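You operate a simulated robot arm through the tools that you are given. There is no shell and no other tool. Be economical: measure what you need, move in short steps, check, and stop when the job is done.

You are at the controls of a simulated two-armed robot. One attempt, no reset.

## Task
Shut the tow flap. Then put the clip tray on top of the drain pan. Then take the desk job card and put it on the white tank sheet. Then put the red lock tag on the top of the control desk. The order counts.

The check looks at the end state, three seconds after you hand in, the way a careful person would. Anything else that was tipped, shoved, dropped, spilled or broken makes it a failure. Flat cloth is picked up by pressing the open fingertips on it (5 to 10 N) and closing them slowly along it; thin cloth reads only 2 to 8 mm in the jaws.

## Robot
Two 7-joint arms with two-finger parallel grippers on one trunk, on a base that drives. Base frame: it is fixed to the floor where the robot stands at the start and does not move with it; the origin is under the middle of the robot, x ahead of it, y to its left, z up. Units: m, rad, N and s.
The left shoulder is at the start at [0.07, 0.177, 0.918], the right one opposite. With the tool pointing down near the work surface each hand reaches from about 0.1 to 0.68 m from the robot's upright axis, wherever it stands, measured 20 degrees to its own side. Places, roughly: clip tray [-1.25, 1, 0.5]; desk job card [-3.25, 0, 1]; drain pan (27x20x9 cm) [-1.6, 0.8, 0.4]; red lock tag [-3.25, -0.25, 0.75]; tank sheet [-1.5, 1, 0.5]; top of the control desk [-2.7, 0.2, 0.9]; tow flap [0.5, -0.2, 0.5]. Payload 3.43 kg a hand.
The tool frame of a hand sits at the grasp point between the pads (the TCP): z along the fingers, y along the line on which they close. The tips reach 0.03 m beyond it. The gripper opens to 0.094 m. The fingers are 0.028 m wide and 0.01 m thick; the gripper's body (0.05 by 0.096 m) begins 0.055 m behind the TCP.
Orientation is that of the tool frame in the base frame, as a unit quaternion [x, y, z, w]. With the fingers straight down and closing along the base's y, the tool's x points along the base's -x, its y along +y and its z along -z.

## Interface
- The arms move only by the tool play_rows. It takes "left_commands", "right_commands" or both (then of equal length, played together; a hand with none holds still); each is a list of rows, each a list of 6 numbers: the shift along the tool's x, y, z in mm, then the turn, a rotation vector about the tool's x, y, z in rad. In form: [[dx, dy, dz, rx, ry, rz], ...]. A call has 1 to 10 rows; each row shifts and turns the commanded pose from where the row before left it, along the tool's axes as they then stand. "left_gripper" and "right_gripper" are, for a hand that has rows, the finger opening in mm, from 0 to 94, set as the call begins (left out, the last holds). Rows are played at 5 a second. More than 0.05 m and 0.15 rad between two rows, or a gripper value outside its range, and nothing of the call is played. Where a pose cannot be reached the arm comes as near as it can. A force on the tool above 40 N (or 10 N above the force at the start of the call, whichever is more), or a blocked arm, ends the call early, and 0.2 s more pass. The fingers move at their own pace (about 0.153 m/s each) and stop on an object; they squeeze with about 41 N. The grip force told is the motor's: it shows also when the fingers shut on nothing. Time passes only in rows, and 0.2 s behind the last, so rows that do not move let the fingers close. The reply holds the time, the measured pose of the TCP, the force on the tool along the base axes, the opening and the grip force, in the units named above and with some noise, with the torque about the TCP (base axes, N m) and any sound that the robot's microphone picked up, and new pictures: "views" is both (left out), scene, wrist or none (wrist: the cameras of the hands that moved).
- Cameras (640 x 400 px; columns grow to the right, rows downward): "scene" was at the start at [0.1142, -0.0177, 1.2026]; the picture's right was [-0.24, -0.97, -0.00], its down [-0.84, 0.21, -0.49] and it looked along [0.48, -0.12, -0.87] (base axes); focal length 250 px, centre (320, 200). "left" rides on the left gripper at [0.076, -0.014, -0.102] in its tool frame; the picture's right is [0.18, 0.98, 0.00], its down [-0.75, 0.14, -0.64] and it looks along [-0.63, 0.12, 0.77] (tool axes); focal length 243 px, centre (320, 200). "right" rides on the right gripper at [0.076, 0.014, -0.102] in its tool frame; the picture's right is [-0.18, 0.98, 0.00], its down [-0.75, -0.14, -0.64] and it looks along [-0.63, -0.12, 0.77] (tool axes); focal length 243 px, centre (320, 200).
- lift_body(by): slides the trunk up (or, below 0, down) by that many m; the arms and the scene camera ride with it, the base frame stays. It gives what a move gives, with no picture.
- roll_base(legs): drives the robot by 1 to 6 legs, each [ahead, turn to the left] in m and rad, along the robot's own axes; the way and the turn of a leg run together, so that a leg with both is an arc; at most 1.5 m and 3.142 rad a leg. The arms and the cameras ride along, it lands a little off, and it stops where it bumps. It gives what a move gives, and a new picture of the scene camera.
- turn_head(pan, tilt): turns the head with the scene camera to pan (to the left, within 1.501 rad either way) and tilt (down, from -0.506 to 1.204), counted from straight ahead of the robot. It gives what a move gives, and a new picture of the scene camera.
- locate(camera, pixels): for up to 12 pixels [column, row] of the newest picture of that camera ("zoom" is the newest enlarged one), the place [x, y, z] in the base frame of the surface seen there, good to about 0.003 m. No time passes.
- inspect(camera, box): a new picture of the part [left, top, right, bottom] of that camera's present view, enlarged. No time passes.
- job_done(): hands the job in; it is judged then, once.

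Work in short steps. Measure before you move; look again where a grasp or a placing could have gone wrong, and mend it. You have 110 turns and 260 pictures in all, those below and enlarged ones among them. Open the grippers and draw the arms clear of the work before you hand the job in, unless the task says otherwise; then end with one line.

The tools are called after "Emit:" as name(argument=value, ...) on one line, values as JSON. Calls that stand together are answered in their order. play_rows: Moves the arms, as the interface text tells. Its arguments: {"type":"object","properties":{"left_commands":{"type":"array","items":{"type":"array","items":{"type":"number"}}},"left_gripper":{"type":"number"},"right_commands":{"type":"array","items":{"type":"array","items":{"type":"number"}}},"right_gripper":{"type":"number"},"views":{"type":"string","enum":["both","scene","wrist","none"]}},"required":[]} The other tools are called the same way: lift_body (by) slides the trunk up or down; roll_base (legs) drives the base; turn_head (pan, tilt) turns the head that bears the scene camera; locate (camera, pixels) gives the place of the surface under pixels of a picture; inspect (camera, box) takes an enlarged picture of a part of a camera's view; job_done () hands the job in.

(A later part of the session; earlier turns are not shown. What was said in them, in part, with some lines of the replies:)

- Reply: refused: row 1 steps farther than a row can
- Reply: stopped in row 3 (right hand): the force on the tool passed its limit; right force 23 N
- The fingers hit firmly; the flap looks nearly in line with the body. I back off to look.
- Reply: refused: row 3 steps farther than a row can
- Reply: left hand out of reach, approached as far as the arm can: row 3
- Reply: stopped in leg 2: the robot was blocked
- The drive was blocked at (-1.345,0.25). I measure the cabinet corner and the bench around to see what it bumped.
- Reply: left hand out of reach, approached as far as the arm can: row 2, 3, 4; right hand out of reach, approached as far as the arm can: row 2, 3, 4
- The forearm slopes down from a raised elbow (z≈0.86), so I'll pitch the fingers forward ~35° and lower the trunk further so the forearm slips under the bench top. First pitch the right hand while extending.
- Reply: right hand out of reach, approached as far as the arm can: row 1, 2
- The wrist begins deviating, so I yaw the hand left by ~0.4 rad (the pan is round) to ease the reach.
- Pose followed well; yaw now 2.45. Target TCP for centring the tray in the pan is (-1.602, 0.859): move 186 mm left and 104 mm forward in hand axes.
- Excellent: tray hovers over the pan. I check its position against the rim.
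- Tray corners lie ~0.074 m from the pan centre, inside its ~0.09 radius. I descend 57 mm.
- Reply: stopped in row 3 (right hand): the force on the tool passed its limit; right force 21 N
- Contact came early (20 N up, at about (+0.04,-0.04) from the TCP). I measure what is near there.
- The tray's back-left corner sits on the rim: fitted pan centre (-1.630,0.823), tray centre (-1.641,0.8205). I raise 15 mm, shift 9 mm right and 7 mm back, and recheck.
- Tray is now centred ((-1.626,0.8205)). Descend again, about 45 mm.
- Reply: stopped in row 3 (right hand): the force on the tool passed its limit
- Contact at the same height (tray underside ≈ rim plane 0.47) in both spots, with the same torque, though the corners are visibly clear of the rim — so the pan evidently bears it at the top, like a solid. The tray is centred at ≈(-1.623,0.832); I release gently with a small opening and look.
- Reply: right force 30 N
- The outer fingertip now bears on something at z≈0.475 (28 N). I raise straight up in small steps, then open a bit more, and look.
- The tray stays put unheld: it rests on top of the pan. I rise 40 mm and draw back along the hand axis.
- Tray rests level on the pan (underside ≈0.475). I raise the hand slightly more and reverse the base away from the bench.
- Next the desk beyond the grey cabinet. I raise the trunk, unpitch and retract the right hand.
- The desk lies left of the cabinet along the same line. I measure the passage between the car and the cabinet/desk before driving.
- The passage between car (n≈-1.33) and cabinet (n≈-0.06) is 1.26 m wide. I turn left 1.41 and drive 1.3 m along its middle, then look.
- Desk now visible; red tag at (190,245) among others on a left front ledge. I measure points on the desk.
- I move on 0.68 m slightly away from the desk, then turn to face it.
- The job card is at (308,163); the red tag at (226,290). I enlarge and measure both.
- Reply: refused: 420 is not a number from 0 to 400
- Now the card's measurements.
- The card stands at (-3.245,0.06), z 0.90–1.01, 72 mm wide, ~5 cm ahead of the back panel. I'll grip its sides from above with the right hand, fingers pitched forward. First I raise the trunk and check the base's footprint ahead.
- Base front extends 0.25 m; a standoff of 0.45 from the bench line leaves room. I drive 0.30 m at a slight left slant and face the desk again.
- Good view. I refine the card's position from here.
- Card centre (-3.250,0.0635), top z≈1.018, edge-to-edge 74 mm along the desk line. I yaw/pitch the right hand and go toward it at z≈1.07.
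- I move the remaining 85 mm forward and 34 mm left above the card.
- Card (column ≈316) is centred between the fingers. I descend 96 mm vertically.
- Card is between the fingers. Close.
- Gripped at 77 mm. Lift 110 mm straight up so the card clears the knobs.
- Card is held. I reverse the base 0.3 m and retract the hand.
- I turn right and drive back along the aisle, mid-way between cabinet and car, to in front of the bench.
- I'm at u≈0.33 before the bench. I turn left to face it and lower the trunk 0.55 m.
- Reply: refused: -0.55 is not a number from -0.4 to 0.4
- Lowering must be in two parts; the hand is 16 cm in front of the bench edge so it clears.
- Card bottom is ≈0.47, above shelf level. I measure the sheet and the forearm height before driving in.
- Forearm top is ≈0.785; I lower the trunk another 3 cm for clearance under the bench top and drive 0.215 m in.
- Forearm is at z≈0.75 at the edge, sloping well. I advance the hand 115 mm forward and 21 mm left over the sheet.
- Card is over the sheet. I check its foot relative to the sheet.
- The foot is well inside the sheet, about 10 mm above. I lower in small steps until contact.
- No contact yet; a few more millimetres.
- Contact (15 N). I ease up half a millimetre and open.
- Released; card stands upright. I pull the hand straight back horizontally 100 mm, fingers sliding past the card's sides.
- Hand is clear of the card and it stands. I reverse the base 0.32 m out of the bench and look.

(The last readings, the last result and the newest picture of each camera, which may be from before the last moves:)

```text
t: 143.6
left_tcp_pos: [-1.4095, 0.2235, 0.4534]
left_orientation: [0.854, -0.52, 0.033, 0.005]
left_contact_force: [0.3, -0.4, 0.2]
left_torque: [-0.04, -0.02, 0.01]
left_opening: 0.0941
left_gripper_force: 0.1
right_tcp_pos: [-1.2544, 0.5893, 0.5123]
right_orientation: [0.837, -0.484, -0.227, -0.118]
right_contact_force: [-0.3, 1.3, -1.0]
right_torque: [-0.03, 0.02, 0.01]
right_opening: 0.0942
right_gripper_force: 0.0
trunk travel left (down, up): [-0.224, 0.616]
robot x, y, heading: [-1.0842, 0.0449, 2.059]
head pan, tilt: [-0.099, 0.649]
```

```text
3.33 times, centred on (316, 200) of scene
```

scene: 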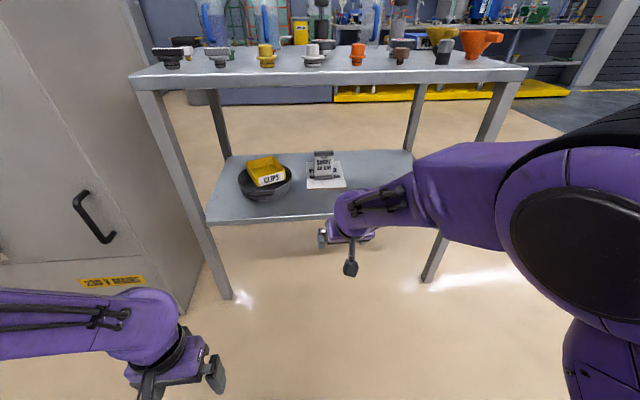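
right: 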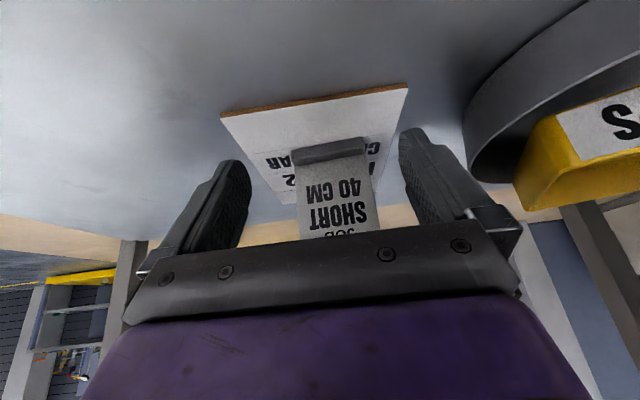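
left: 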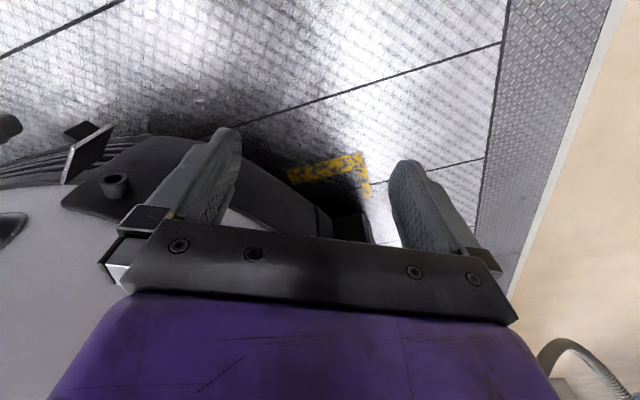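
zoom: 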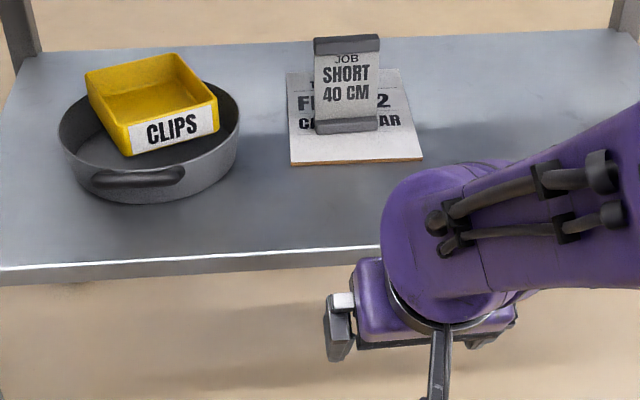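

Card stands upright on the sheet, tray on the pan. I raise the trunk, retract the right hand, and drive back to the desk.

Emit:
lift_body(by=0.35)

Emit:
play_rows(right_commands=[[26, -10, -14.8, 0, 0, 0], [26, -10, -14.8, 0, 0, 0], [26, -10, -14.8, 0, 0, 0], [26, -10, -14.8, 0, 0, 0]], views="none")

Emit:
roll_base(legs=[[0, 1.526], [1.4, 0], [0.6, 0]])

```text
t: 147.0
left_tcp_pos: [-1.4083, 0.2249, 0.8029]
left_orientation: [0.853, -0.521, 0.033, 0.006]
left_contact_force: [0.0, -0.2, 0.9]
left_torque: [0.01, 0.0, -0.02]
left_opening: 0.0937
left_gripper_force: 0.1
right_tcp_pos: [-1.2553, 0.5886, 0.8617]
right_orientation: [0.837, -0.484, -0.228, -0.118]
right_contact_force: [0.6, 0.0, -0.7]
right_torque: [0.04, -0.01, -0.03]
right_opening: 0.0942
right_gripper_force: 0.1
trunk travel left (down, up): [-0.574, 0.266]
robot x, y, heading: [-1.0807, 0.0473, 2.062]
head pan, tilt: [-0.099, 0.649]
```

```text
t: 148.0
left_tcp_pos: [-1.4072, 0.2246, 0.8038]
left_orientation: [0.853, -0.521, 0.033, 0.006]
left_contact_force: [0.0, 0.3, -0.3]
left_torque: [-0.01, -0.01, 0.01]
left_opening: 0.0939
left_gripper_force: 0.0
right_tcp_pos: [-1.1649, 0.5108, 0.8565]
right_orientation: [0.841, -0.487, -0.21, -0.108]
right_contact_force: [-0.3, 0.4, 0.3]
right_torque: [0.0, 0.03, 0.06]
right_opening: 0.0941
right_gripper_force: 0.0
right hand out of reach, approached as far as the arm can: row 4
trunk travel left (down, up): [-0.574, 0.266]
robot x, y, heading: [-1.0854, 0.0514, 2.065]
head pan, tilt: [-0.099, 0.649]
```

```text
t: 161.7
left_tcp_pos: [-3.1221, -1.0946, 0.8036]
left_orientation: [0.978, 0.206, 0.028, -0.02]
left_contact_force: [0.4, 0.8, -0.4]
left_torque: [0.01, -0.03, -0.02]
left_opening: 0.0939
left_gripper_force: 0.0
right_tcp_pos: [-3.3934, -0.8349, 0.8557]
right_orientation: [0.946, 0.223, -0.227, 0.062]
right_contact_force: [0.9, 0.1, -0.1]
right_torque: [-0.01, -0.02, 0.0]
right_opening: 0.0939
right_gripper_force: 0.1
trunk travel left (down, up): [-0.574, 0.266]
robot x, y, heading: [-2.9219, -0.7845, -2.716]
head pan, tilt: [-0.099, 0.649]
```

scene: 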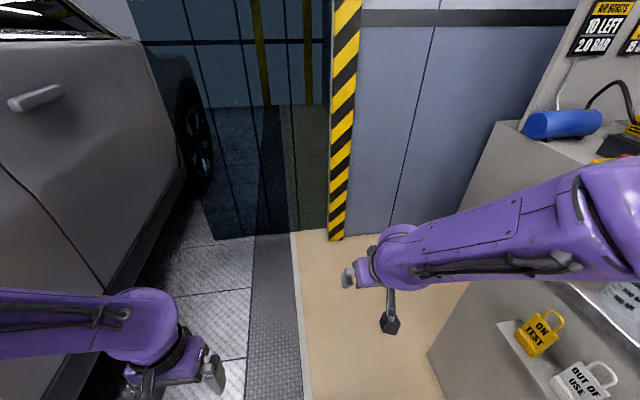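

I'm at u≈-1.68, n≈-0.64. Turn right to face the desk.

Emit:
roll_base(legs=[[0, -1.515]])

Emit:
turn_head(pan=0.1, tilt=0.75)

```text
t: 165.9
left_tcp_pos: [-3.2386, -0.5897, 0.8046]
left_orientation: [0.84, -0.541, 0.033, 0.006]
left_contact_force: [0.1, -0.9, -0.2]
left_torque: [-0.01, 0.03, 0.02]
left_opening: 0.0938
left_gripper_force: 0.1
right_tcp_pos: [-2.983, -0.3151, 0.8556]
right_orientation: [0.829, -0.507, -0.206, -0.116]
right_contact_force: [-0.7, 0.4, -0.2]
right_torque: [0.01, 0.0, -0.01]
right_opening: 0.094
right_gripper_force: 0.2
trunk travel left (down, up): [-0.574, 0.266]
robot x, y, heading: [-2.9241, -0.7856, 2.009]
head pan, tilt: [-0.099, 0.649]
```

scene: 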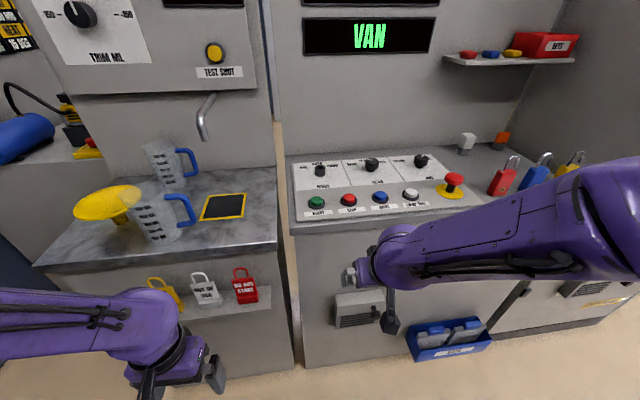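

```text
t: 166.6
left_tcp_pos: [-3.2396, -0.5901, 0.8034]
left_orientation: [0.84, -0.542, 0.033, 0.006]
left_contact_force: [0.7, -1.0, 0.2]
left_torque: [-0.01, 0.05, -0.02]
left_opening: 0.094
left_gripper_force: 0.0
right_tcp_pos: [-2.9837, -0.3156, 0.8559]
right_orientation: [0.829, -0.507, -0.207, -0.115]
right_contact_force: [-0.3, -0.4, -0.2]
right_torque: [0.01, -0.02, 0.02]
right_opening: 0.0942
right_gripper_force: 0.0
trunk travel left (down, up): [-0.574, 0.266]
robot x, y, heading: [-2.9216, -0.7834, 2.013]
head pan, tilt: [0.099, 0.75]
```

scene: 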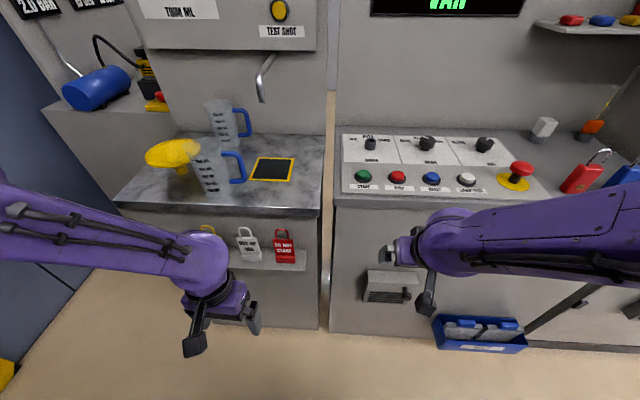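

The tag is within reach from here without driving nearer. I measure it closely.

Emit:
inspect(camera="scene", box=[230, 215, 310, 275])

Emit:
locate(camera="zoom", pixels=[[365, 130], [405, 105], [445, 130], [370, 200], [500, 200], [430, 200], [370, 270], [510, 270], [430, 290], [440, 330], [370, 340], [510, 340]])

```text
6.67 times, centred on (270, 245) of scene
```

zoom: 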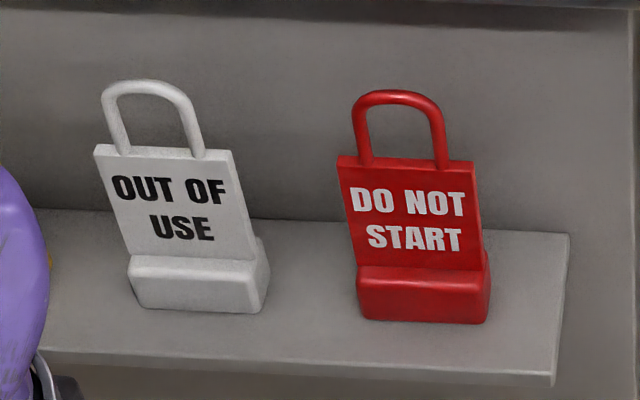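

```text
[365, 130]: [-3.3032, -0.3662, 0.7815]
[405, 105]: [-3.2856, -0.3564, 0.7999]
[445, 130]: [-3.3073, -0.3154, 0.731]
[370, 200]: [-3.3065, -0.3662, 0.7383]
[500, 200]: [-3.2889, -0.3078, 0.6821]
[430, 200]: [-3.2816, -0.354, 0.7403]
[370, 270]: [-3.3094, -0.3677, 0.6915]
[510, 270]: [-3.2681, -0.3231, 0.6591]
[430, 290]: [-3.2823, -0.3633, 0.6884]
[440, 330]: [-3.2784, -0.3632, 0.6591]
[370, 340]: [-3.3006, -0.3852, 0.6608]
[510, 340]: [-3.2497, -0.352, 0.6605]
```

Tag: plate ~60 mm wide, centre (-3.290,-0.355), z 0.69–0.755, shackle top 0.80; white neighbour's gap is ~26 mm. I first shift the left hand away to the left, and bring the right hand left, in front of the ledge.

Emit:
play_rows(left_commands=[[0, 40, 0, 0, 0, 0], [0, 40, 0, 0, 0, 0], [0, 40, 0, 0, 0, 0], [0, 30, 0, 0, 0, 0], [0, 0, 0, 0, 0, 0]], right_commands=[[0, 45, 0, 0, 0, 0], [0, 45, 0, 0, 0, 0], [0, 45, 0, 0, 0, 0], [0, 45, 0, 0, 0, 0], [0, 0, 0, 0, 0, 0]], right_gripper=74)

```text
t: 167.8
left_tcp_pos: [-3.3753, -0.6532, 0.8007]
left_orientation: [0.84, -0.541, 0.034, 0.009]
left_contact_force: [-0.2, 1.6, 0.0]
left_torque: [0.0, 0.01, 0.03]
left_opening: 0.0939
left_gripper_force: 0.1
right_tcp_pos: [-3.1404, -0.395, 0.8656]
right_orientation: [0.825, -0.513, -0.212, -0.105]
right_contact_force: [1.2, -0.7, -0.1]
right_torque: [-0.07, 0.03, 0.03]
right_opening: 0.074
right_gripper_force: 0.1
trunk travel left (down, up): [-0.574, 0.266]
robot x, y, heading: [-2.9232, -0.779, 2.011]
head pan, tilt: [0.099, 0.75]
```

scene: 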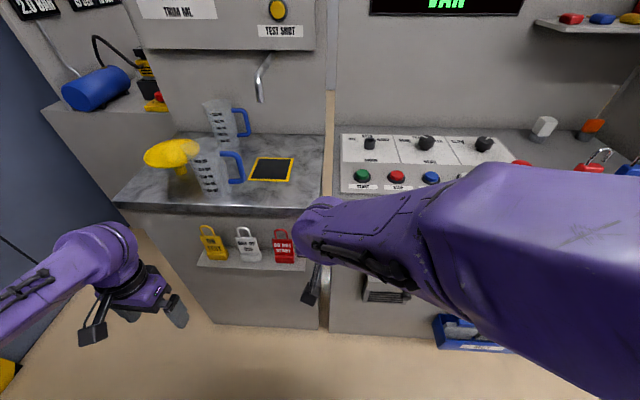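
right: 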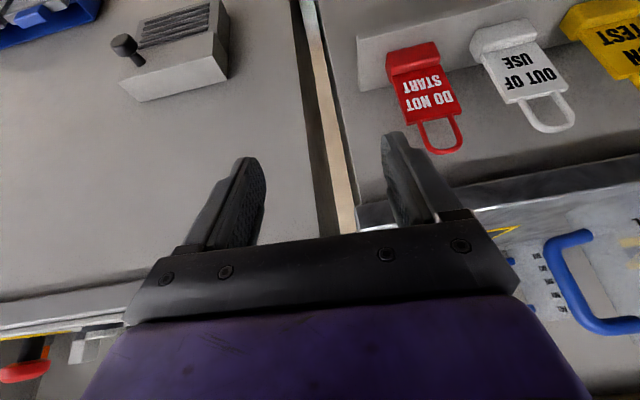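
left: 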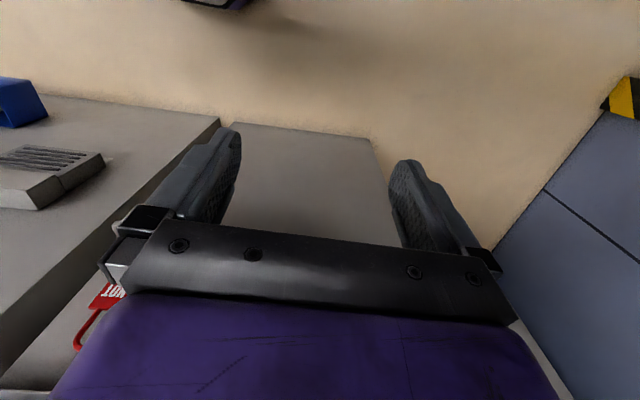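

Red tag visible at (425,95) in the wrist view. I move to a pre-grasp in front of it: 114 mm left, 118 mm down.

Emit:
play_rows(right_commands=[[13.5, 28.4, 26, 0, 0, 0], [13.5, 28.4, 26, 0, 0, 0], [13.5, 28.4, 26, 0, 0, 0], [13.5, 28.4, 26, 0, 0, 0], [0, 0, 0, 0, 0, 0]])

```text
t: 169.0
left_tcp_pos: [-3.3752, -0.6549, 0.8007]
left_orientation: [0.84, -0.541, 0.033, 0.005]
left_contact_force: [0.2, 0.9, 0.5]
left_torque: [0.01, 0.01, 0.0]
left_opening: 0.094
left_gripper_force: 0.1
right_tcp_pos: [-3.2466, -0.443, 0.7512]
right_orientation: [0.822, -0.518, -0.21, -0.11]
right_contact_force: [-0.1, 0.9, -0.7]
right_torque: [0.02, 0.01, 0.02]
right_opening: 0.0739
right_gripper_force: 0.1
trunk travel left (down, up): [-0.574, 0.266]
robot x, y, heading: [-2.9238, -0.7816, 2.013]
head pan, tilt: [0.099, 0.75]
```

scene: 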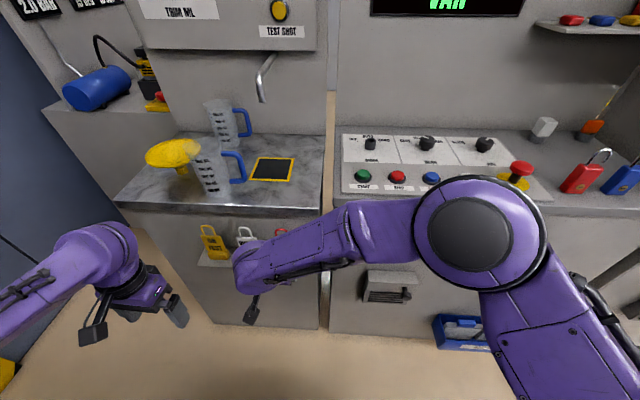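
right: 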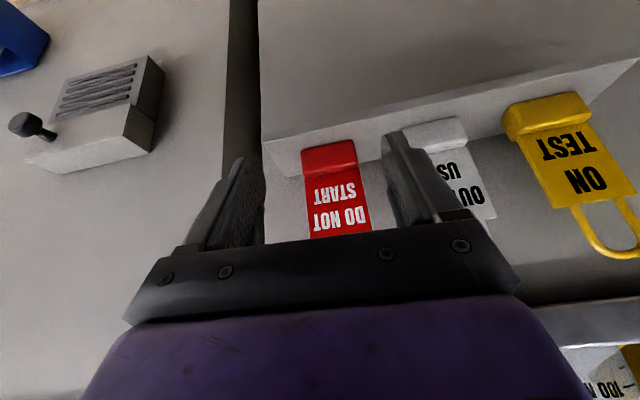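

The tag is roughly centred. I verify via the wrist camera.

Emit:
locate(camera="right", pixels=[[308, 180], [335, 180], [358, 180], [306, 210], [340, 210], [366, 210], [303, 155], [352, 150], [432, 155], [425, 140]])

```text
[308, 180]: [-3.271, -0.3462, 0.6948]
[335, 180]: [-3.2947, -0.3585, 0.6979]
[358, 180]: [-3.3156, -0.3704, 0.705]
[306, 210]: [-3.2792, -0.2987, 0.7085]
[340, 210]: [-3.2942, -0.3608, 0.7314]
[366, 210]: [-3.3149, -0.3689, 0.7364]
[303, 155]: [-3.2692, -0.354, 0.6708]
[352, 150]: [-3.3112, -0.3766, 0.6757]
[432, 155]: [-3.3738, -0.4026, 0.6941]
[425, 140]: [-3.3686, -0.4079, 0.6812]
```

Tag centre refined to (-3.2945,-0.3585). I align yaw by 0.03 and advance 100 mm so the fingers straddle the plate.

Emit:
play_rows(right_commands=[[0, 1.5, 0, -0.0138, 0, -0.0266], [-22.2, 1, 11.5, 0, 0, 0], [-22.2, 1, 11.5, 0, 0, 0], [-22.2, 0, 11.5, 0, 0, 0], [-21, 0, 13.5, 0, 0, 0], [0, 0, 0, 0, 0, 0]])

```text
t: 170.4
left_tcp_pos: [-3.3755, -0.6552, 0.7998]
left_orientation: [0.84, -0.541, 0.032, 0.005]
left_contact_force: [0.1, 0.0, -0.4]
left_torque: [-0.02, -0.02, 0.0]
left_opening: 0.0939
left_gripper_force: 0.0
right_tcp_pos: [-3.2969, -0.3669, 0.74]
right_orientation: [0.837, -0.493, -0.208, -0.113]
right_contact_force: [0.0, 0.7, 1.4]
right_torque: [0.01, 0.02, -0.01]
right_opening: 0.0739
right_gripper_force: 0.0
trunk travel left (down, up): [-0.574, 0.266]
robot x, y, heading: [-2.9249, -0.7804, 2.013]
head pan, tilt: [0.099, 0.75]
```

scene: 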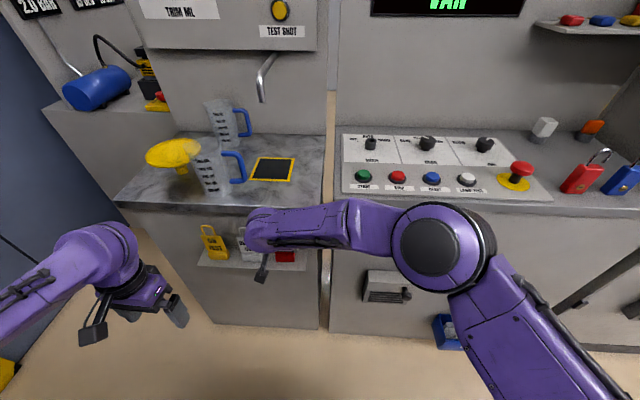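
right: 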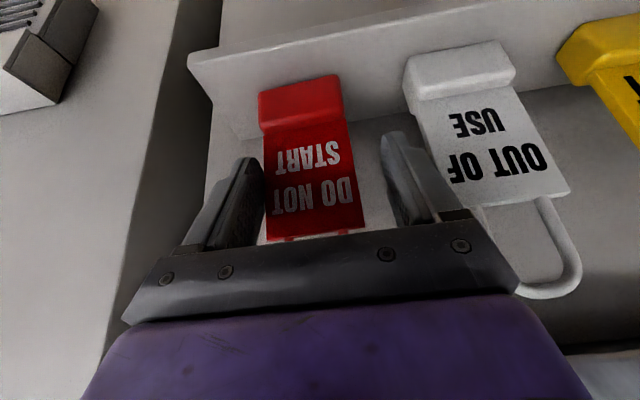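

The plate is between the fingers; I make a small trim (8 mm up, 7 mm forward, yaw -0.03) and close.

Emit:
play_rows(right_commands=[[-9.9, 0, -3.8, 0.013, 0, 0.025], [0, 0, 0, 0, 0, 0]], views="wrist")

Emit:
play_rows(right_commands=[[0, 0, 0, 0, 0, 0], [0, 0, 0, 0, 0, 0], [0, 0, 0, 0, 0, 0]], right_gripper=30, views="wrist")

```text
t: 171.0
left_tcp_pos: [-3.3747, -0.6537, 0.8]
left_orientation: [0.84, -0.541, 0.033, 0.006]
left_contact_force: [0.3, 0.4, -0.8]
left_torque: [0.01, 0.01, 0.0]
left_opening: 0.0941
left_gripper_force: 0.1
right_tcp_pos: [-3.3016, -0.3593, 0.7481]
right_orientation: [0.83, -0.505, -0.207, -0.115]
right_contact_force: [-1.0, -0.6, -0.3]
right_torque: [0.01, 0.0, -0.03]
right_opening: 0.0741
right_gripper_force: 0.2
trunk travel left (down, up): [-0.574, 0.266]
robot x, y, heading: [-2.9246, -0.7819, 2.01]
head pan, tilt: [0.099, 0.75]
```

right: 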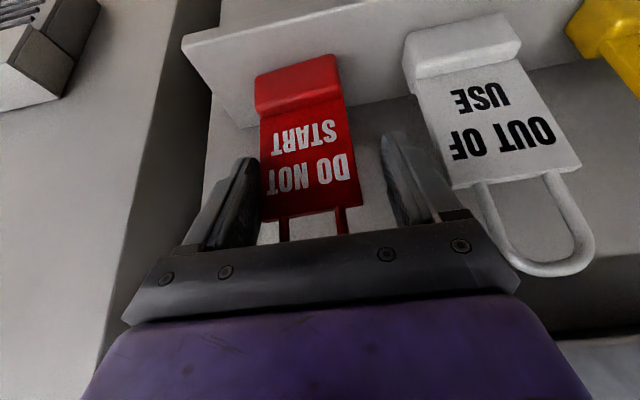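

```text
t: 171.8
left_tcp_pos: [-3.3754, -0.6554, 0.8003]
left_orientation: [0.84, -0.541, 0.034, 0.005]
left_contact_force: [-0.7, 0.9, -0.5]
left_torque: [0.0, -0.02, 0.03]
left_opening: 0.0942
left_gripper_force: 0.0
right_tcp_pos: [-3.301, -0.3598, 0.7478]
right_orientation: [0.83, -0.505, -0.205, -0.115]
right_contact_force: [0.2, -0.4, 0.5]
right_torque: [-0.01, -0.03, 0.01]
right_opening: 0.0565
right_gripper_force: 41.1
trunk travel left (down, up): [-0.574, 0.266]
robot x, y, heading: [-2.9248, -0.785, 2.017]
head pan, tilt: [0.099, 0.75]
```

right: 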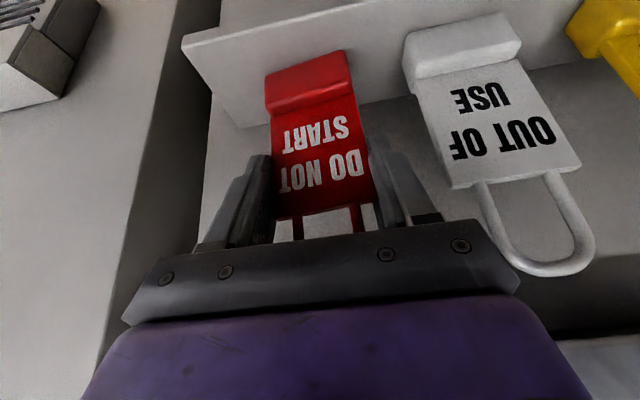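

Held (56 mm). I lift 12 mm off the ledge, then draw back 120 mm from under the overhang.

Emit:
play_rows(right_commands=[[-5.5, 0, -10.7, 0, 0, 0], [22, 0, -14, 0, 0, 0], [26.6, 0, -13.8, 0, 0, 0], [26.6, 0, -13.8, 0, 0, 0], [26.6, 0, -13.8, 0, 0, 0], [0, 0, 0, 0, 0, 0]])

```text
t: 173.2
left_tcp_pos: [-3.3748, -0.6549, 0.8003]
left_orientation: [0.84, -0.541, 0.034, 0.006]
left_contact_force: [-0.5, 0.6, -0.4]
left_torque: [0.02, 0.0, 0.0]
left_opening: 0.0941
left_gripper_force: 0.1
right_tcp_pos: [-3.2366, -0.4578, 0.7522]
right_orientation: [0.824, -0.522, -0.192, -0.105]
right_contact_force: [0.9, 0.3, -0.8]
right_torque: [0.01, 0.0, -0.03]
right_opening: 0.0563
right_gripper_force: 41.1
trunk travel left (down, up): [-0.574, 0.266]
robot x, y, heading: [-2.9249, -0.7865, 2.01]
head pan, tilt: [0.099, 0.75]
```

scene: 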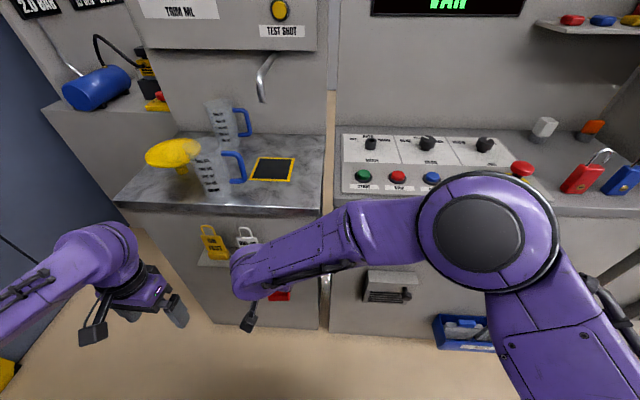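
right: 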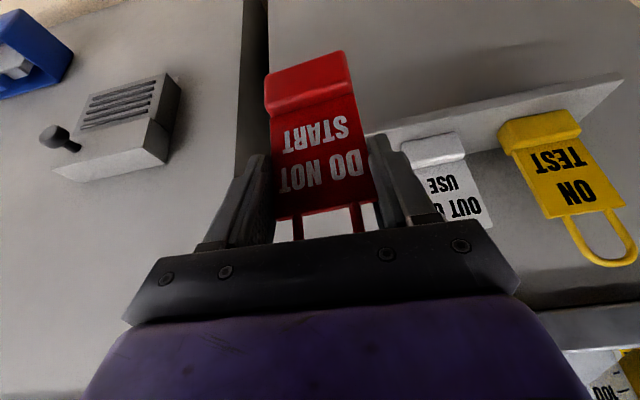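

Tag is free of the ledge. I raise the trunk 0.26 m and move the hand 180 mm right and 60 mm up, ready to drive nearer.

Emit:
lift_body(by=0.26)

Emit:
play_rows(right_commands=[[-7, -45, -13, 0, 0, 0], [-7, -45, -13, 0, 0, 0], [-7, -45, -13, 0, 0, 0], [-7, -45, -13, 0, 0, 0], [0, 0, 0, 0, 0, 0]], views="scene")

```text
t: 175.9
left_tcp_pos: [-3.3764, -0.6552, 1.0599]
left_orientation: [0.84, -0.541, 0.033, 0.005]
left_contact_force: [-0.6, -0.1, 0.7]
left_torque: [0.02, 0.01, 0.01]
left_opening: 0.094
left_gripper_force: 0.1
right_tcp_pos: [-3.243, -0.4549, 1.0297]
right_orientation: [0.821, -0.522, -0.208, -0.105]
right_contact_force: [0.6, 0.3, -0.9]
right_torque: [0.02, -0.01, -0.02]
right_opening: 0.0562
right_gripper_force: 40.6
trunk travel left (down, up): [-0.834, 0.006]
robot x, y, heading: [-2.9247, -0.7841, 2.01]
head pan, tilt: [0.099, 0.75]
```

```text
t: 176.4
left_tcp_pos: [-3.3741, -0.6547, 1.0612]
left_orientation: [0.84, -0.541, 0.032, 0.006]
left_contact_force: [0.9, -0.5, 0.5]
left_torque: [-0.02, 0.02, 0.01]
left_opening: 0.094
left_gripper_force: 0.1
right_tcp_pos: [-3.1662, -0.4733, 0.9743]
right_orientation: [0.834, -0.537, -0.118, -0.043]
right_contact_force: [0.1, 0.7, -0.6]
right_torque: [-0.03, 0.02, -0.04]
right_opening: 0.0564
right_gripper_force: 41.2
trunk travel left (down, up): [-0.834, 0.006]
robot x, y, heading: [-2.924, -0.7844, 2.017]
head pan, tilt: [0.099, 0.75]
stopped in row 2 (right hand): the arm was blocked; the commanded pose is now the measured one
```

scene: 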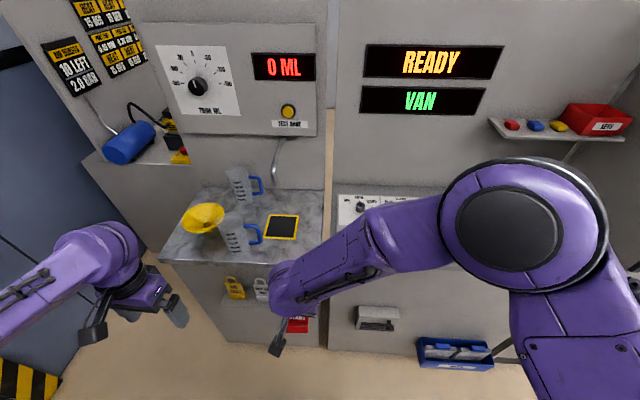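

The folded arm was blocked by its own limits. I extend it forward 80 mm (still in front of the desk edge) and up.

Emit:
play_rows(right_commands=[[-30, 0, 7, 0, 0, 0], [-30, 0, 0, 0, -0.05, 0], [-30, 0, -10, 0, -0.05, 0], [-12, 0, -30, 0, -0.05, 0], [-12, 0, -30, 0, -0.05, 0], [0, 0, 0, 0, 0, 0]], views="scene")

```text
t: 177.6
left_tcp_pos: [-3.3756, -0.6547, 1.0608]
left_orientation: [0.84, -0.541, 0.034, 0.006]
left_contact_force: [-0.2, -0.1, 0.3]
left_torque: [0.01, 0.0, 0.0]
left_opening: 0.094
left_gripper_force: 0.1
right_tcp_pos: [-3.1768, -0.4207, 0.9866]
right_orientation: [0.817, -0.566, -0.112, -0.023]
right_contact_force: [0.5, -0.8, 0.1]
right_torque: [0.07, -0.01, -0.02]
right_opening: 0.0564
right_gripper_force: 40.8
trunk travel left (down, up): [-0.834, 0.006]
robot x, y, heading: [-2.9236, -0.7804, 2.013]
head pan, tilt: [0.099, 0.75]
stopped in row 5 (right hand): the arm was blocked; the commanded pose is now the measured one
```

scene: 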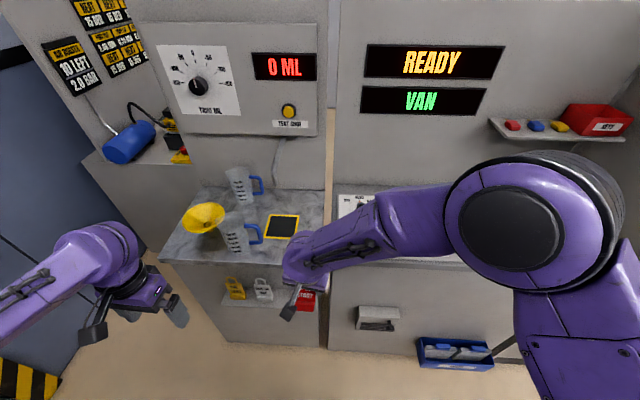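

I give the arm room: back the base 0.12 m, then extend the hand forward and to the right.

Emit:
roll_base(legs=[[-0.12, 0]])

Emit:
play_rows(right_commands=[[-30, 0, 7, 0, 0, 0], [-30, -10, 7, 0, 0, 0], [-30, -20, 7, 0, 0, 0], [-30, -20, 7, 0, 0, 0], [-20, -30, 5, 0, 0, 0], [0, -30, 0, 0, 0, 0], [0, 0, 0, 0, 0, 0]])

```text
t: 178.8
left_tcp_pos: [-3.3237, -0.7619, 1.0608]
left_orientation: [0.839, -0.543, 0.033, 0.006]
left_contact_force: [0.6, -0.2, 0.2]
left_torque: [-0.02, -0.02, 0.03]
left_opening: 0.0941
left_gripper_force: 0.0
right_tcp_pos: [-3.124, -0.5302, 0.9884]
right_orientation: [0.815, -0.567, -0.114, -0.023]
right_contact_force: [0.4, 0.5, -0.7]
right_torque: [-0.01, 0.02, 0.0]
right_opening: 0.0562
right_gripper_force: 40.7
trunk travel left (down, up): [-0.834, 0.006]
robot x, y, heading: [-2.876, -0.8913, 2.009]
head pan, tilt: [0.099, 0.75]
```

scene: 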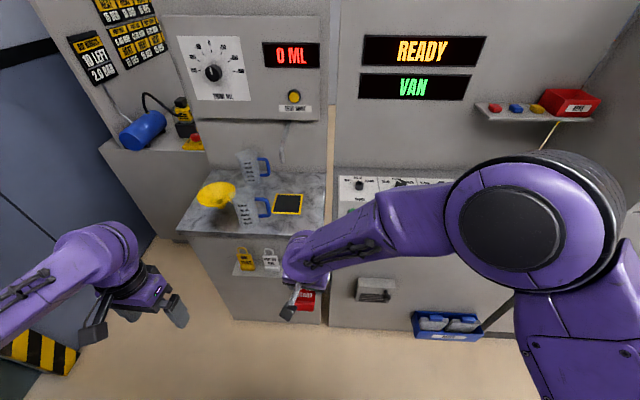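

```text
t: 180.4
left_tcp_pos: [-3.3232, -0.7645, 1.0602]
left_orientation: [0.839, -0.543, 0.034, 0.005]
left_contact_force: [0.1, 0.2, -0.3]
left_torque: [-0.04, 0.03, 0.01]
left_opening: 0.0939
left_gripper_force: 0.0
right_tcp_pos: [-3.0743, -0.3564, 0.9763]
right_orientation: [0.816, -0.566, -0.114, -0.023]
right_contact_force: [-1.0, 0.3, -1.0]
right_torque: [0.02, -0.01, 0.03]
right_opening: 0.0562
right_gripper_force: 41.1
trunk travel left (down, up): [-0.834, 0.006]
robot x, y, heading: [-2.8725, -0.8929, 2.01]
head pan, tilt: [0.099, 0.75]
```

scene: 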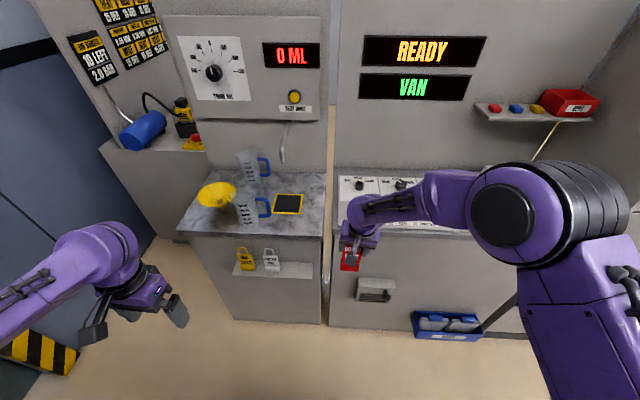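
right: 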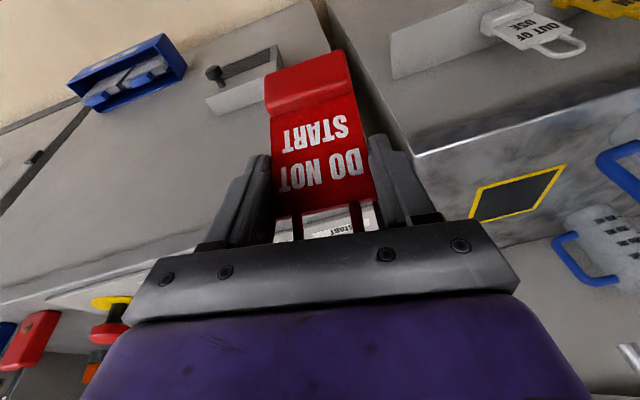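

The arm moves freely now. I restore the grasp-time orientation (tag upright) and raise 80 mm.

Emit:
play_rows(right_commands=[[0, 0, 0, 0.011, -0.085, -0.044], [0, 0, 0, 0.011, -0.085, -0.044], [0, 0, 0, 0.011, -0.085, -0.044], [-9, 0, -18, 0, 0, 0], [-9, 0, -18, 0, 0, 0], [-9, 0, -18, 0, 0, 0], [-9, 0, -18, 0, 0, 0], [0, 0, 0, 0, 0, 0]], views="scene")

```text
t: 182.2
left_tcp_pos: [-3.3238, -0.7636, 1.0603]
left_orientation: [0.839, -0.543, 0.034, 0.006]
left_contact_force: [-0.2, 0.5, 0.1]
left_torque: [0.02, 0.02, 0.02]
left_opening: 0.0944
left_gripper_force: 0.1
right_tcp_pos: [-3.0716, -0.3585, 1.0559]
right_orientation: [0.828, -0.51, -0.205, -0.111]
right_contact_force: [0.0, 0.0, 0.1]
right_torque: [-0.01, 0.0, -0.04]
right_opening: 0.0565
right_gripper_force: 40.7
trunk travel left (down, up): [-0.834, 0.006]
robot x, y, heading: [-2.8757, -0.893, 2.006]
head pan, tilt: [0.099, 0.75]
```

scene: 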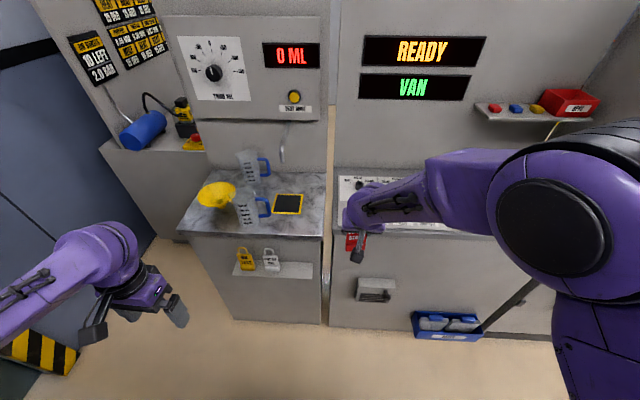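

Upright again, tag bottom ≈0.968. I drive 0.30 m nearer to the desk.

Emit:
roll_base(legs=[[0, 0.035], [0.3, 0]])

Emit:
play_rows(right_commands=[[0, 0, 0, 0, 0, 0]], views="wrist")

```text
t: 184.6
left_tcp_pos: [-3.4603, -0.5242, 1.0598]
left_orientation: [0.85, -0.526, 0.033, 0.004]
left_contact_force: [0.0, 0.7, -0.3]
left_torque: [0.01, 0.0, -0.02]
left_opening: 0.0942
left_gripper_force: 0.1
right_tcp_pos: [-3.2243, -0.1057, 1.06]
right_orientation: [0.836, -0.495, -0.211, -0.108]
right_contact_force: [-0.1, -0.2, -0.8]
right_torque: [-0.01, -0.03, 0.02]
right_opening: 0.0565
right_gripper_force: 40.6
trunk travel left (down, up): [-0.834, 0.006]
robot x, y, heading: [-3.0079, -0.6349, 2.046]
head pan, tilt: [0.099, 0.75]
```

scene: 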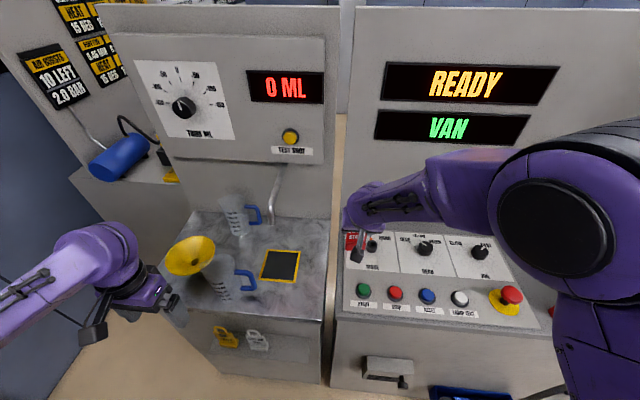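

```text
t: 185.0
left_tcp_pos: [-3.4601, -0.5233, 1.0597]
left_orientation: [0.849, -0.527, 0.033, 0.004]
left_contact_force: [0.8, -0.2, 0.3]
left_torque: [0.01, -0.05, -0.02]
left_opening: 0.0939
left_gripper_force: 0.2
right_tcp_pos: [-3.2228, -0.1061, 1.0585]
right_orientation: [0.837, -0.494, -0.211, -0.106]
right_contact_force: [-0.1, -0.3, -0.2]
right_torque: [0.0, -0.03, 0.0]
right_opening: 0.0565
right_gripper_force: 41.4
trunk travel left (down, up): [-0.834, 0.006]
robot x, y, heading: [-3.0017, -0.6327, 2.049]
head pan, tilt: [0.099, 0.75]
```

right: 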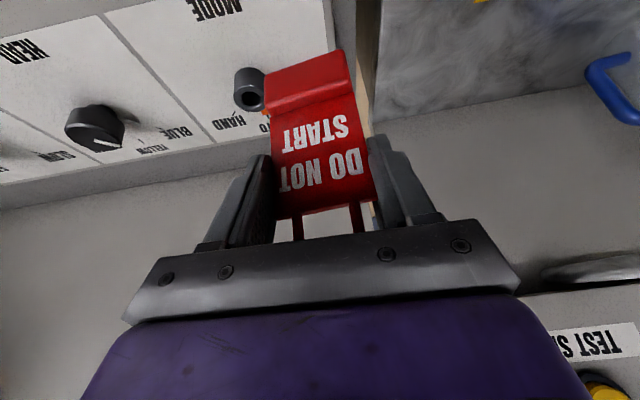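

I measure the knob and the free strip behind the panel.

Emit:
locate(camera="right", pixels=[[245, 75], [248, 95], [95, 115], [240, 150], [180, 170], [100, 190], [200, 210], [262, 130], [355, 60], [330, 10]])

Emit:
locate(camera="scene", pixels=[[372, 243], [425, 244], [395, 228], [420, 228], [450, 228], [340, 235], [520, 235], [535, 250]])

```text
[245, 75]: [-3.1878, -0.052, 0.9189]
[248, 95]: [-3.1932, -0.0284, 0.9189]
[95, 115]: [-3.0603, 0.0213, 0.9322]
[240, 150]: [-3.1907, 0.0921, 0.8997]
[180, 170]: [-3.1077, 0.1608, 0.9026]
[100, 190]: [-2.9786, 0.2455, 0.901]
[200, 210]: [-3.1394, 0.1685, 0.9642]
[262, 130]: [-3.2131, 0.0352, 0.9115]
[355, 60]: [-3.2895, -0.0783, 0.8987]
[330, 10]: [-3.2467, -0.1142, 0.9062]
```

```text
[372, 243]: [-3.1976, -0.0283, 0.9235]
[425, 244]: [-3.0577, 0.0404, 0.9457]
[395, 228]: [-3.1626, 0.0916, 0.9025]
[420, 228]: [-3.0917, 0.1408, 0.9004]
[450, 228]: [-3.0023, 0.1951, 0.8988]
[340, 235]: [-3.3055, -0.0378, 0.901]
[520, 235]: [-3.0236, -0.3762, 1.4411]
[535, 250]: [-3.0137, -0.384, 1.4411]
```

Knob tops are below 0.95, and the strip behind the panel is at z≈0.900, n 0.22–0.30. I move 156 mm forward and 104 mm right at the current height.

Emit:
play_rows(right_commands=[[-34.6, -26, 17.9, 0, 0, 0], [-34.6, -26, 17.9, 0, 0, 0], [-34.6, -26, 17.9, 0, 0, 0], [-34.6, -26, 17.9, 0, 0, 0], [0, 0, 0, 0, 0, 0]])

```text
t: 186.2
left_tcp_pos: [-3.4607, -0.5232, 1.0617]
left_orientation: [0.85, -0.526, 0.033, 0.005]
left_contact_force: [0.4, 0.1, 0.4]
left_torque: [-0.01, -0.04, -0.01]
left_opening: 0.094
left_gripper_force: 0.0
right_tcp_pos: [-3.2078, 0.0815, 1.0544]
right_orientation: [0.837, -0.494, -0.21, -0.108]
right_contact_force: [0.4, 0.0, -0.1]
right_torque: [0.05, -0.01, -0.06]
right_opening: 0.0563
right_gripper_force: 41.1
trunk travel left (down, up): [-0.834, 0.006]
robot x, y, heading: [-3.0064, -0.6338, 2.049]
head pan, tilt: [0.099, 0.75]
```

scene: 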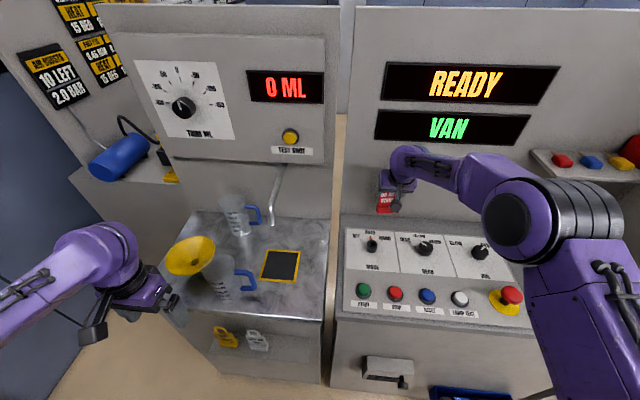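
right: 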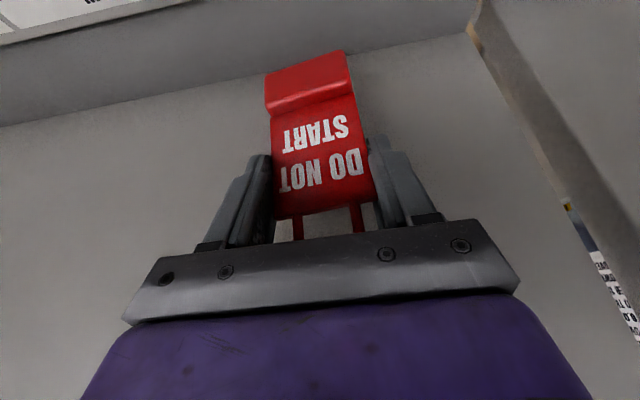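

Over the strip. I descend 58 mm, then in small steps to contact.

Emit:
play_rows(right_commands=[[9.2, 0, 17.8, 0, 0, 0], [9.2, 0, 17.8, 0, 0, 0], [6.9, 0, 13.3, 0, 0, 0], [1.4, 0, 2.7, 0, 0, 0], [0, 0, 0, 0, 0, 0]])

```text
t: 187.4
left_tcp_pos: [-3.4597, -0.5234, 1.0593]
left_orientation: [0.85, -0.526, 0.034, 0.006]
left_contact_force: [0.4, 0.0, 0.4]
left_torque: [0.01, -0.02, -0.01]
left_opening: 0.0941
left_gripper_force: 0.0
right_tcp_pos: [-3.2104, 0.0792, 0.997]
right_orientation: [0.836, -0.495, -0.21, -0.108]
right_contact_force: [0.3, 0.7, 0.2]
right_torque: [0.01, -0.01, 0.0]
right_opening: 0.0563
right_gripper_force: 41.0
trunk travel left (down, up): [-0.834, 0.006]
robot x, y, heading: [-3.0033, -0.6317, 2.05]
head pan, tilt: [0.099, 0.75]
```

scene: 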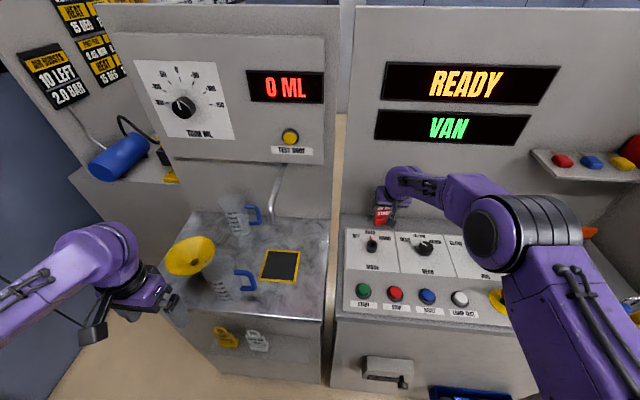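
right: 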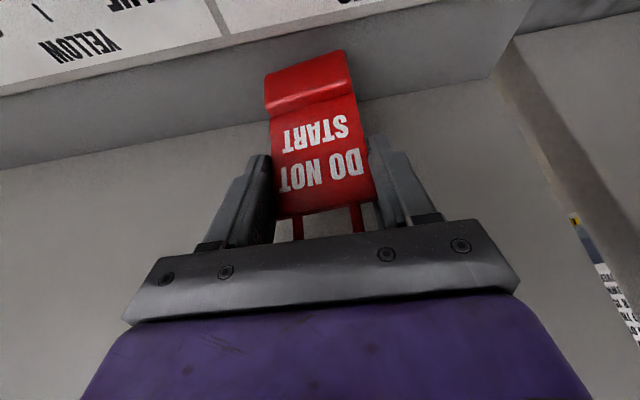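

Base is about 8 mm above the strip, behind the panel. Lower in 2–3 mm steps.

Emit:
play_rows(right_commands=[[1.4, 0, 2.7, 0, 0, 0], [0.9, 0, 1.8, 0, 0, 0], [0.7, 0, 1.3, 0, 0, 0], [0.5, 0, 0.9, 0, 0, 0], [0, 0, 0, 0, 0, 0]], views="none")

```text
t: 188.6
left_tcp_pos: [-3.4607, -0.5232, 1.0608]
left_orientation: [0.85, -0.526, 0.034, 0.006]
left_contact_force: [0.5, 0.5, -0.2]
left_torque: [0.0, -0.03, -0.01]
left_opening: 0.0941
left_gripper_force: 0.0
right_tcp_pos: [-3.2112, 0.079, 0.9885]
right_orientation: [0.836, -0.494, -0.211, -0.108]
right_contact_force: [0.3, -0.7, -0.2]
right_torque: [0.0, 0.0, 0.03]
right_opening: 0.0566
right_gripper_force: 41.0
trunk travel left (down, up): [-0.834, 0.006]
robot x, y, heading: [-3.0021, -0.6373, 2.043]
head pan, tilt: [0.099, 0.75]
```

Emit:
play_rows(right_commands=[[0.5, 0, 0.9, 0, 0, 0], [0.5, 0, 0.9, 0, 0, 0], [0.4, 0, 0.7, 0, 0, 0], [0, 0, 0, 0, 0, 0]], views="none")

```text
t: 189.6
left_tcp_pos: [-3.4588, -0.5241, 1.0609]
left_orientation: [0.85, -0.527, 0.033, 0.005]
left_contact_force: [-1.1, 0.4, -0.1]
left_torque: [-0.02, -0.01, 0.0]
left_opening: 0.094
left_gripper_force: 0.0
right_tcp_pos: [-3.2115, 0.0798, 0.9881]
right_orientation: [0.836, -0.494, -0.213, -0.109]
right_contact_force: [-1.3, 2.4, 9.5]
right_torque: [0.0, 0.23, -0.09]
right_opening: 0.0566
right_gripper_force: 40.9
trunk travel left (down, up): [-0.834, 0.006]
robot x, y, heading: [-3.0093, -0.636, 2.046]
head pan, tilt: [0.099, 0.75]
```

Contact at 9.5 N. Open to 80 mm to release.

Emit:
play_rows(right_commands=[[0, 0, 0, 0, 0, 0], [0, 0, 0, 0, 0, 0]], right_gripper=80)

```text
t: 190.2
left_tcp_pos: [-3.4607, -0.5226, 1.061]
left_orientation: [0.85, -0.526, 0.032, 0.005]
left_contact_force: [0.7, 0.0, 0.3]
left_torque: [-0.02, -0.01, -0.01]
left_opening: 0.0937
left_gripper_force: 0.1
right_tcp_pos: [-3.2099, 0.0786, 0.9861]
right_orientation: [0.836, -0.494, -0.211, -0.108]
right_contact_force: [0.2, 0.4, 0.8]
right_torque: [-0.04, 0.01, 0.02]
right_opening: 0.0798
right_gripper_force: 0.1
trunk travel left (down, up): [-0.834, 0.006]
robot x, y, heading: [-3.0035, -0.6369, 2.049]
head pan, tilt: [0.099, 0.75]
```

scene: 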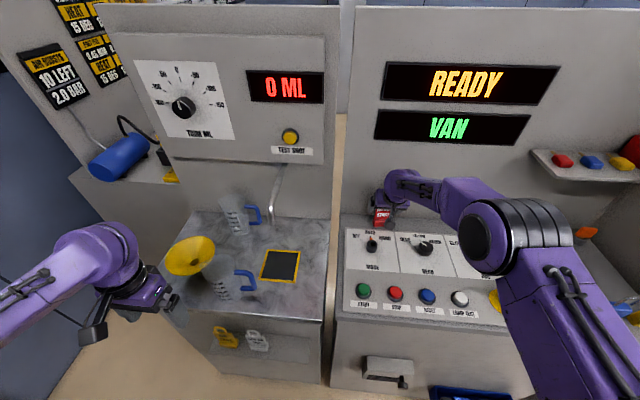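
right: 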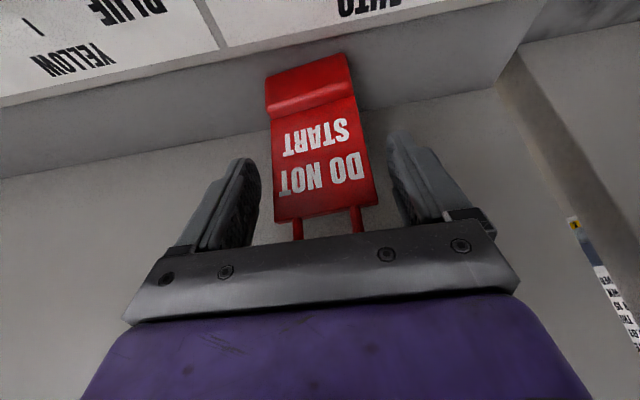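

Released and standing. I rise 90 mm straight up (clear of the shackle), then reverse the base.

Emit:
play_rows(right_commands=[[-4.6, 0, -8.9, 0, 0, 0], [-11.5, 0, -22, 0, 0, 0], [-13, 0, -26, 0, 0, 0], [-13, 0, -26, 0, 0, 0], [-4, 0, -8, 0, 0, 0], [0, 0, 0, 0, 0, 0]], views="scene")

Emit:
roll_base(legs=[[-0.3, 0]])

Emit:
inspect(camera="scene", box=[180, 120, 500, 320])

```text
t: 191.6
left_tcp_pos: [-3.4607, -0.5235, 1.059]
left_orientation: [0.85, -0.526, 0.033, 0.006]
left_contact_force: [-0.3, -0.1, -0.3]
left_torque: [0.03, 0.03, 0.03]
left_opening: 0.0941
left_gripper_force: 0.1
right_tcp_pos: [-3.2074, 0.0818, 1.0866]
right_orientation: [0.836, -0.495, -0.21, -0.108]
right_contact_force: [1.3, -0.2, 0.5]
right_torque: [0.0, 0.01, 0.02]
right_opening: 0.0801
right_gripper_force: 0.0
trunk travel left (down, up): [-0.834, 0.006]
robot x, y, heading: [-3.0044, -0.6345, 2.048]
head pan, tilt: [0.099, 0.75]
```

scene: 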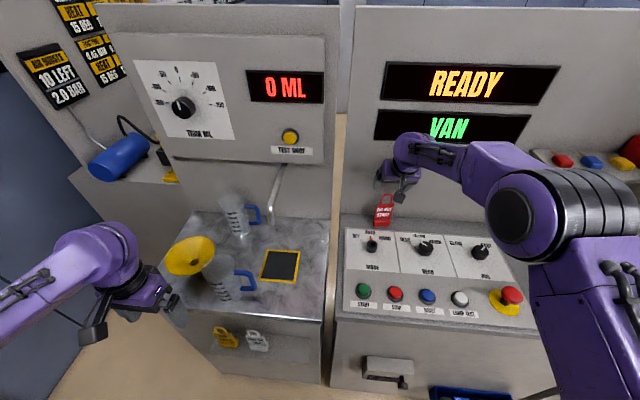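

```text
t: 193.6
left_tcp_pos: [-3.3279, -0.7798, 1.0601]
left_orientation: [0.849, -0.527, 0.034, 0.005]
left_contact_force: [0.8, 0.1, -0.2]
left_torque: [0.01, 0.0, 0.01]
left_opening: 0.0941
left_gripper_force: 0.0
right_tcp_pos: [-3.0734, -0.1754, 1.086]
right_orientation: [0.836, -0.495, -0.21, -0.108]
right_contact_force: [0.5, -0.1, 0.2]
right_torque: [0.04, 0.0, 0.0]
right_opening: 0.08
right_gripper_force: 0.0
trunk travel left (down, up): [-0.834, 0.006]
robot x, y, heading: [-2.8704, -0.8937, 2.046]
head pan, tilt: [0.099, 0.75]
```

scene: 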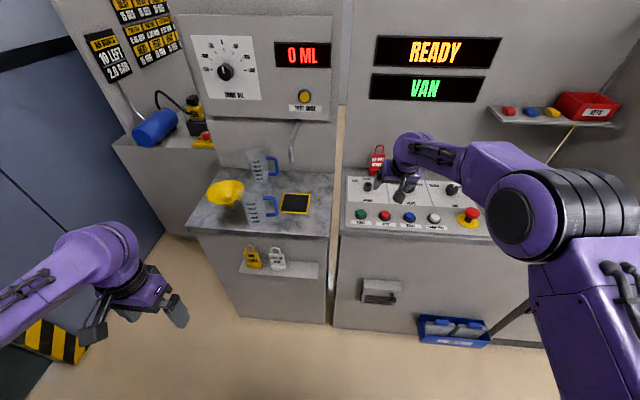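

```text
2.00 times, centred on (340, 220) of scene
```

zoom: 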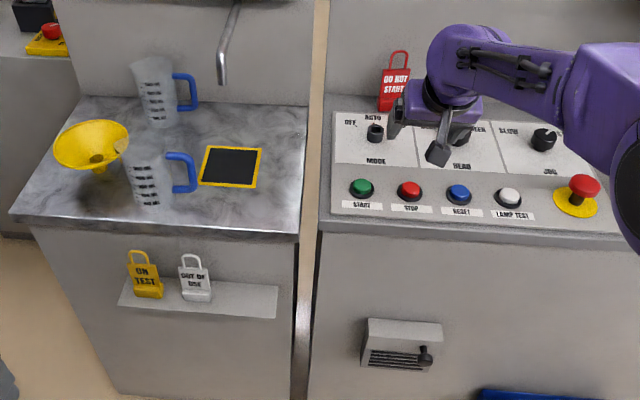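

Tag stands on the desk top; the other tags and knobs are undisturbed. I draw the right hand back from over the desk with the gripper open.

Emit:
play_rows(right_commands=[[35, 0, -18, 0, 0, 0], [35, 0, -18, 0, 0, 0], [35, 0, -18, 0, 0, 0], [0, 0, 0, 0, 0, 0]], right_gripper=94, views="scene")

```text
t: 194.6
left_tcp_pos: [-3.3277, -0.779, 1.0596]
left_orientation: [0.849, -0.527, 0.034, 0.005]
left_contact_force: [0.2, 0.6, -0.1]
left_torque: [-0.03, -0.01, 0.0]
left_opening: 0.0938
left_gripper_force: 0.0
right_tcp_pos: [-3.0153, -0.2773, 1.0857]
right_orientation: [0.836, -0.496, -0.209, -0.108]
right_contact_force: [-1.0, -0.5, -0.4]
right_torque: [-0.01, -0.02, -0.03]
right_opening: 0.0941
right_gripper_force: 0.1
trunk travel left (down, up): [-0.834, 0.006]
robot x, y, heading: [-2.8736, -0.8928, 2.046]
head pan, tilt: [0.099, 0.75]
```

scene: 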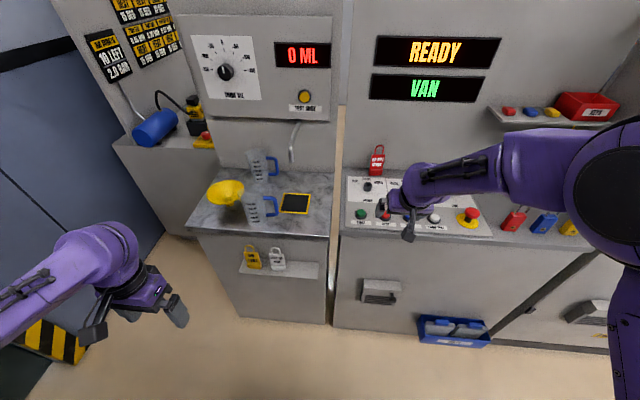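

Arms are clear, grippers open, everything in place. Handing in.

Emit:
job_done()

```text
The job is handed in.
```

All four jobs were done in the order asked, and the job is handed in: the tow flap is shut, the clip tray is on the drain pan, the job card stands on the tank sheet, and the red lock tag stands on the control desk.
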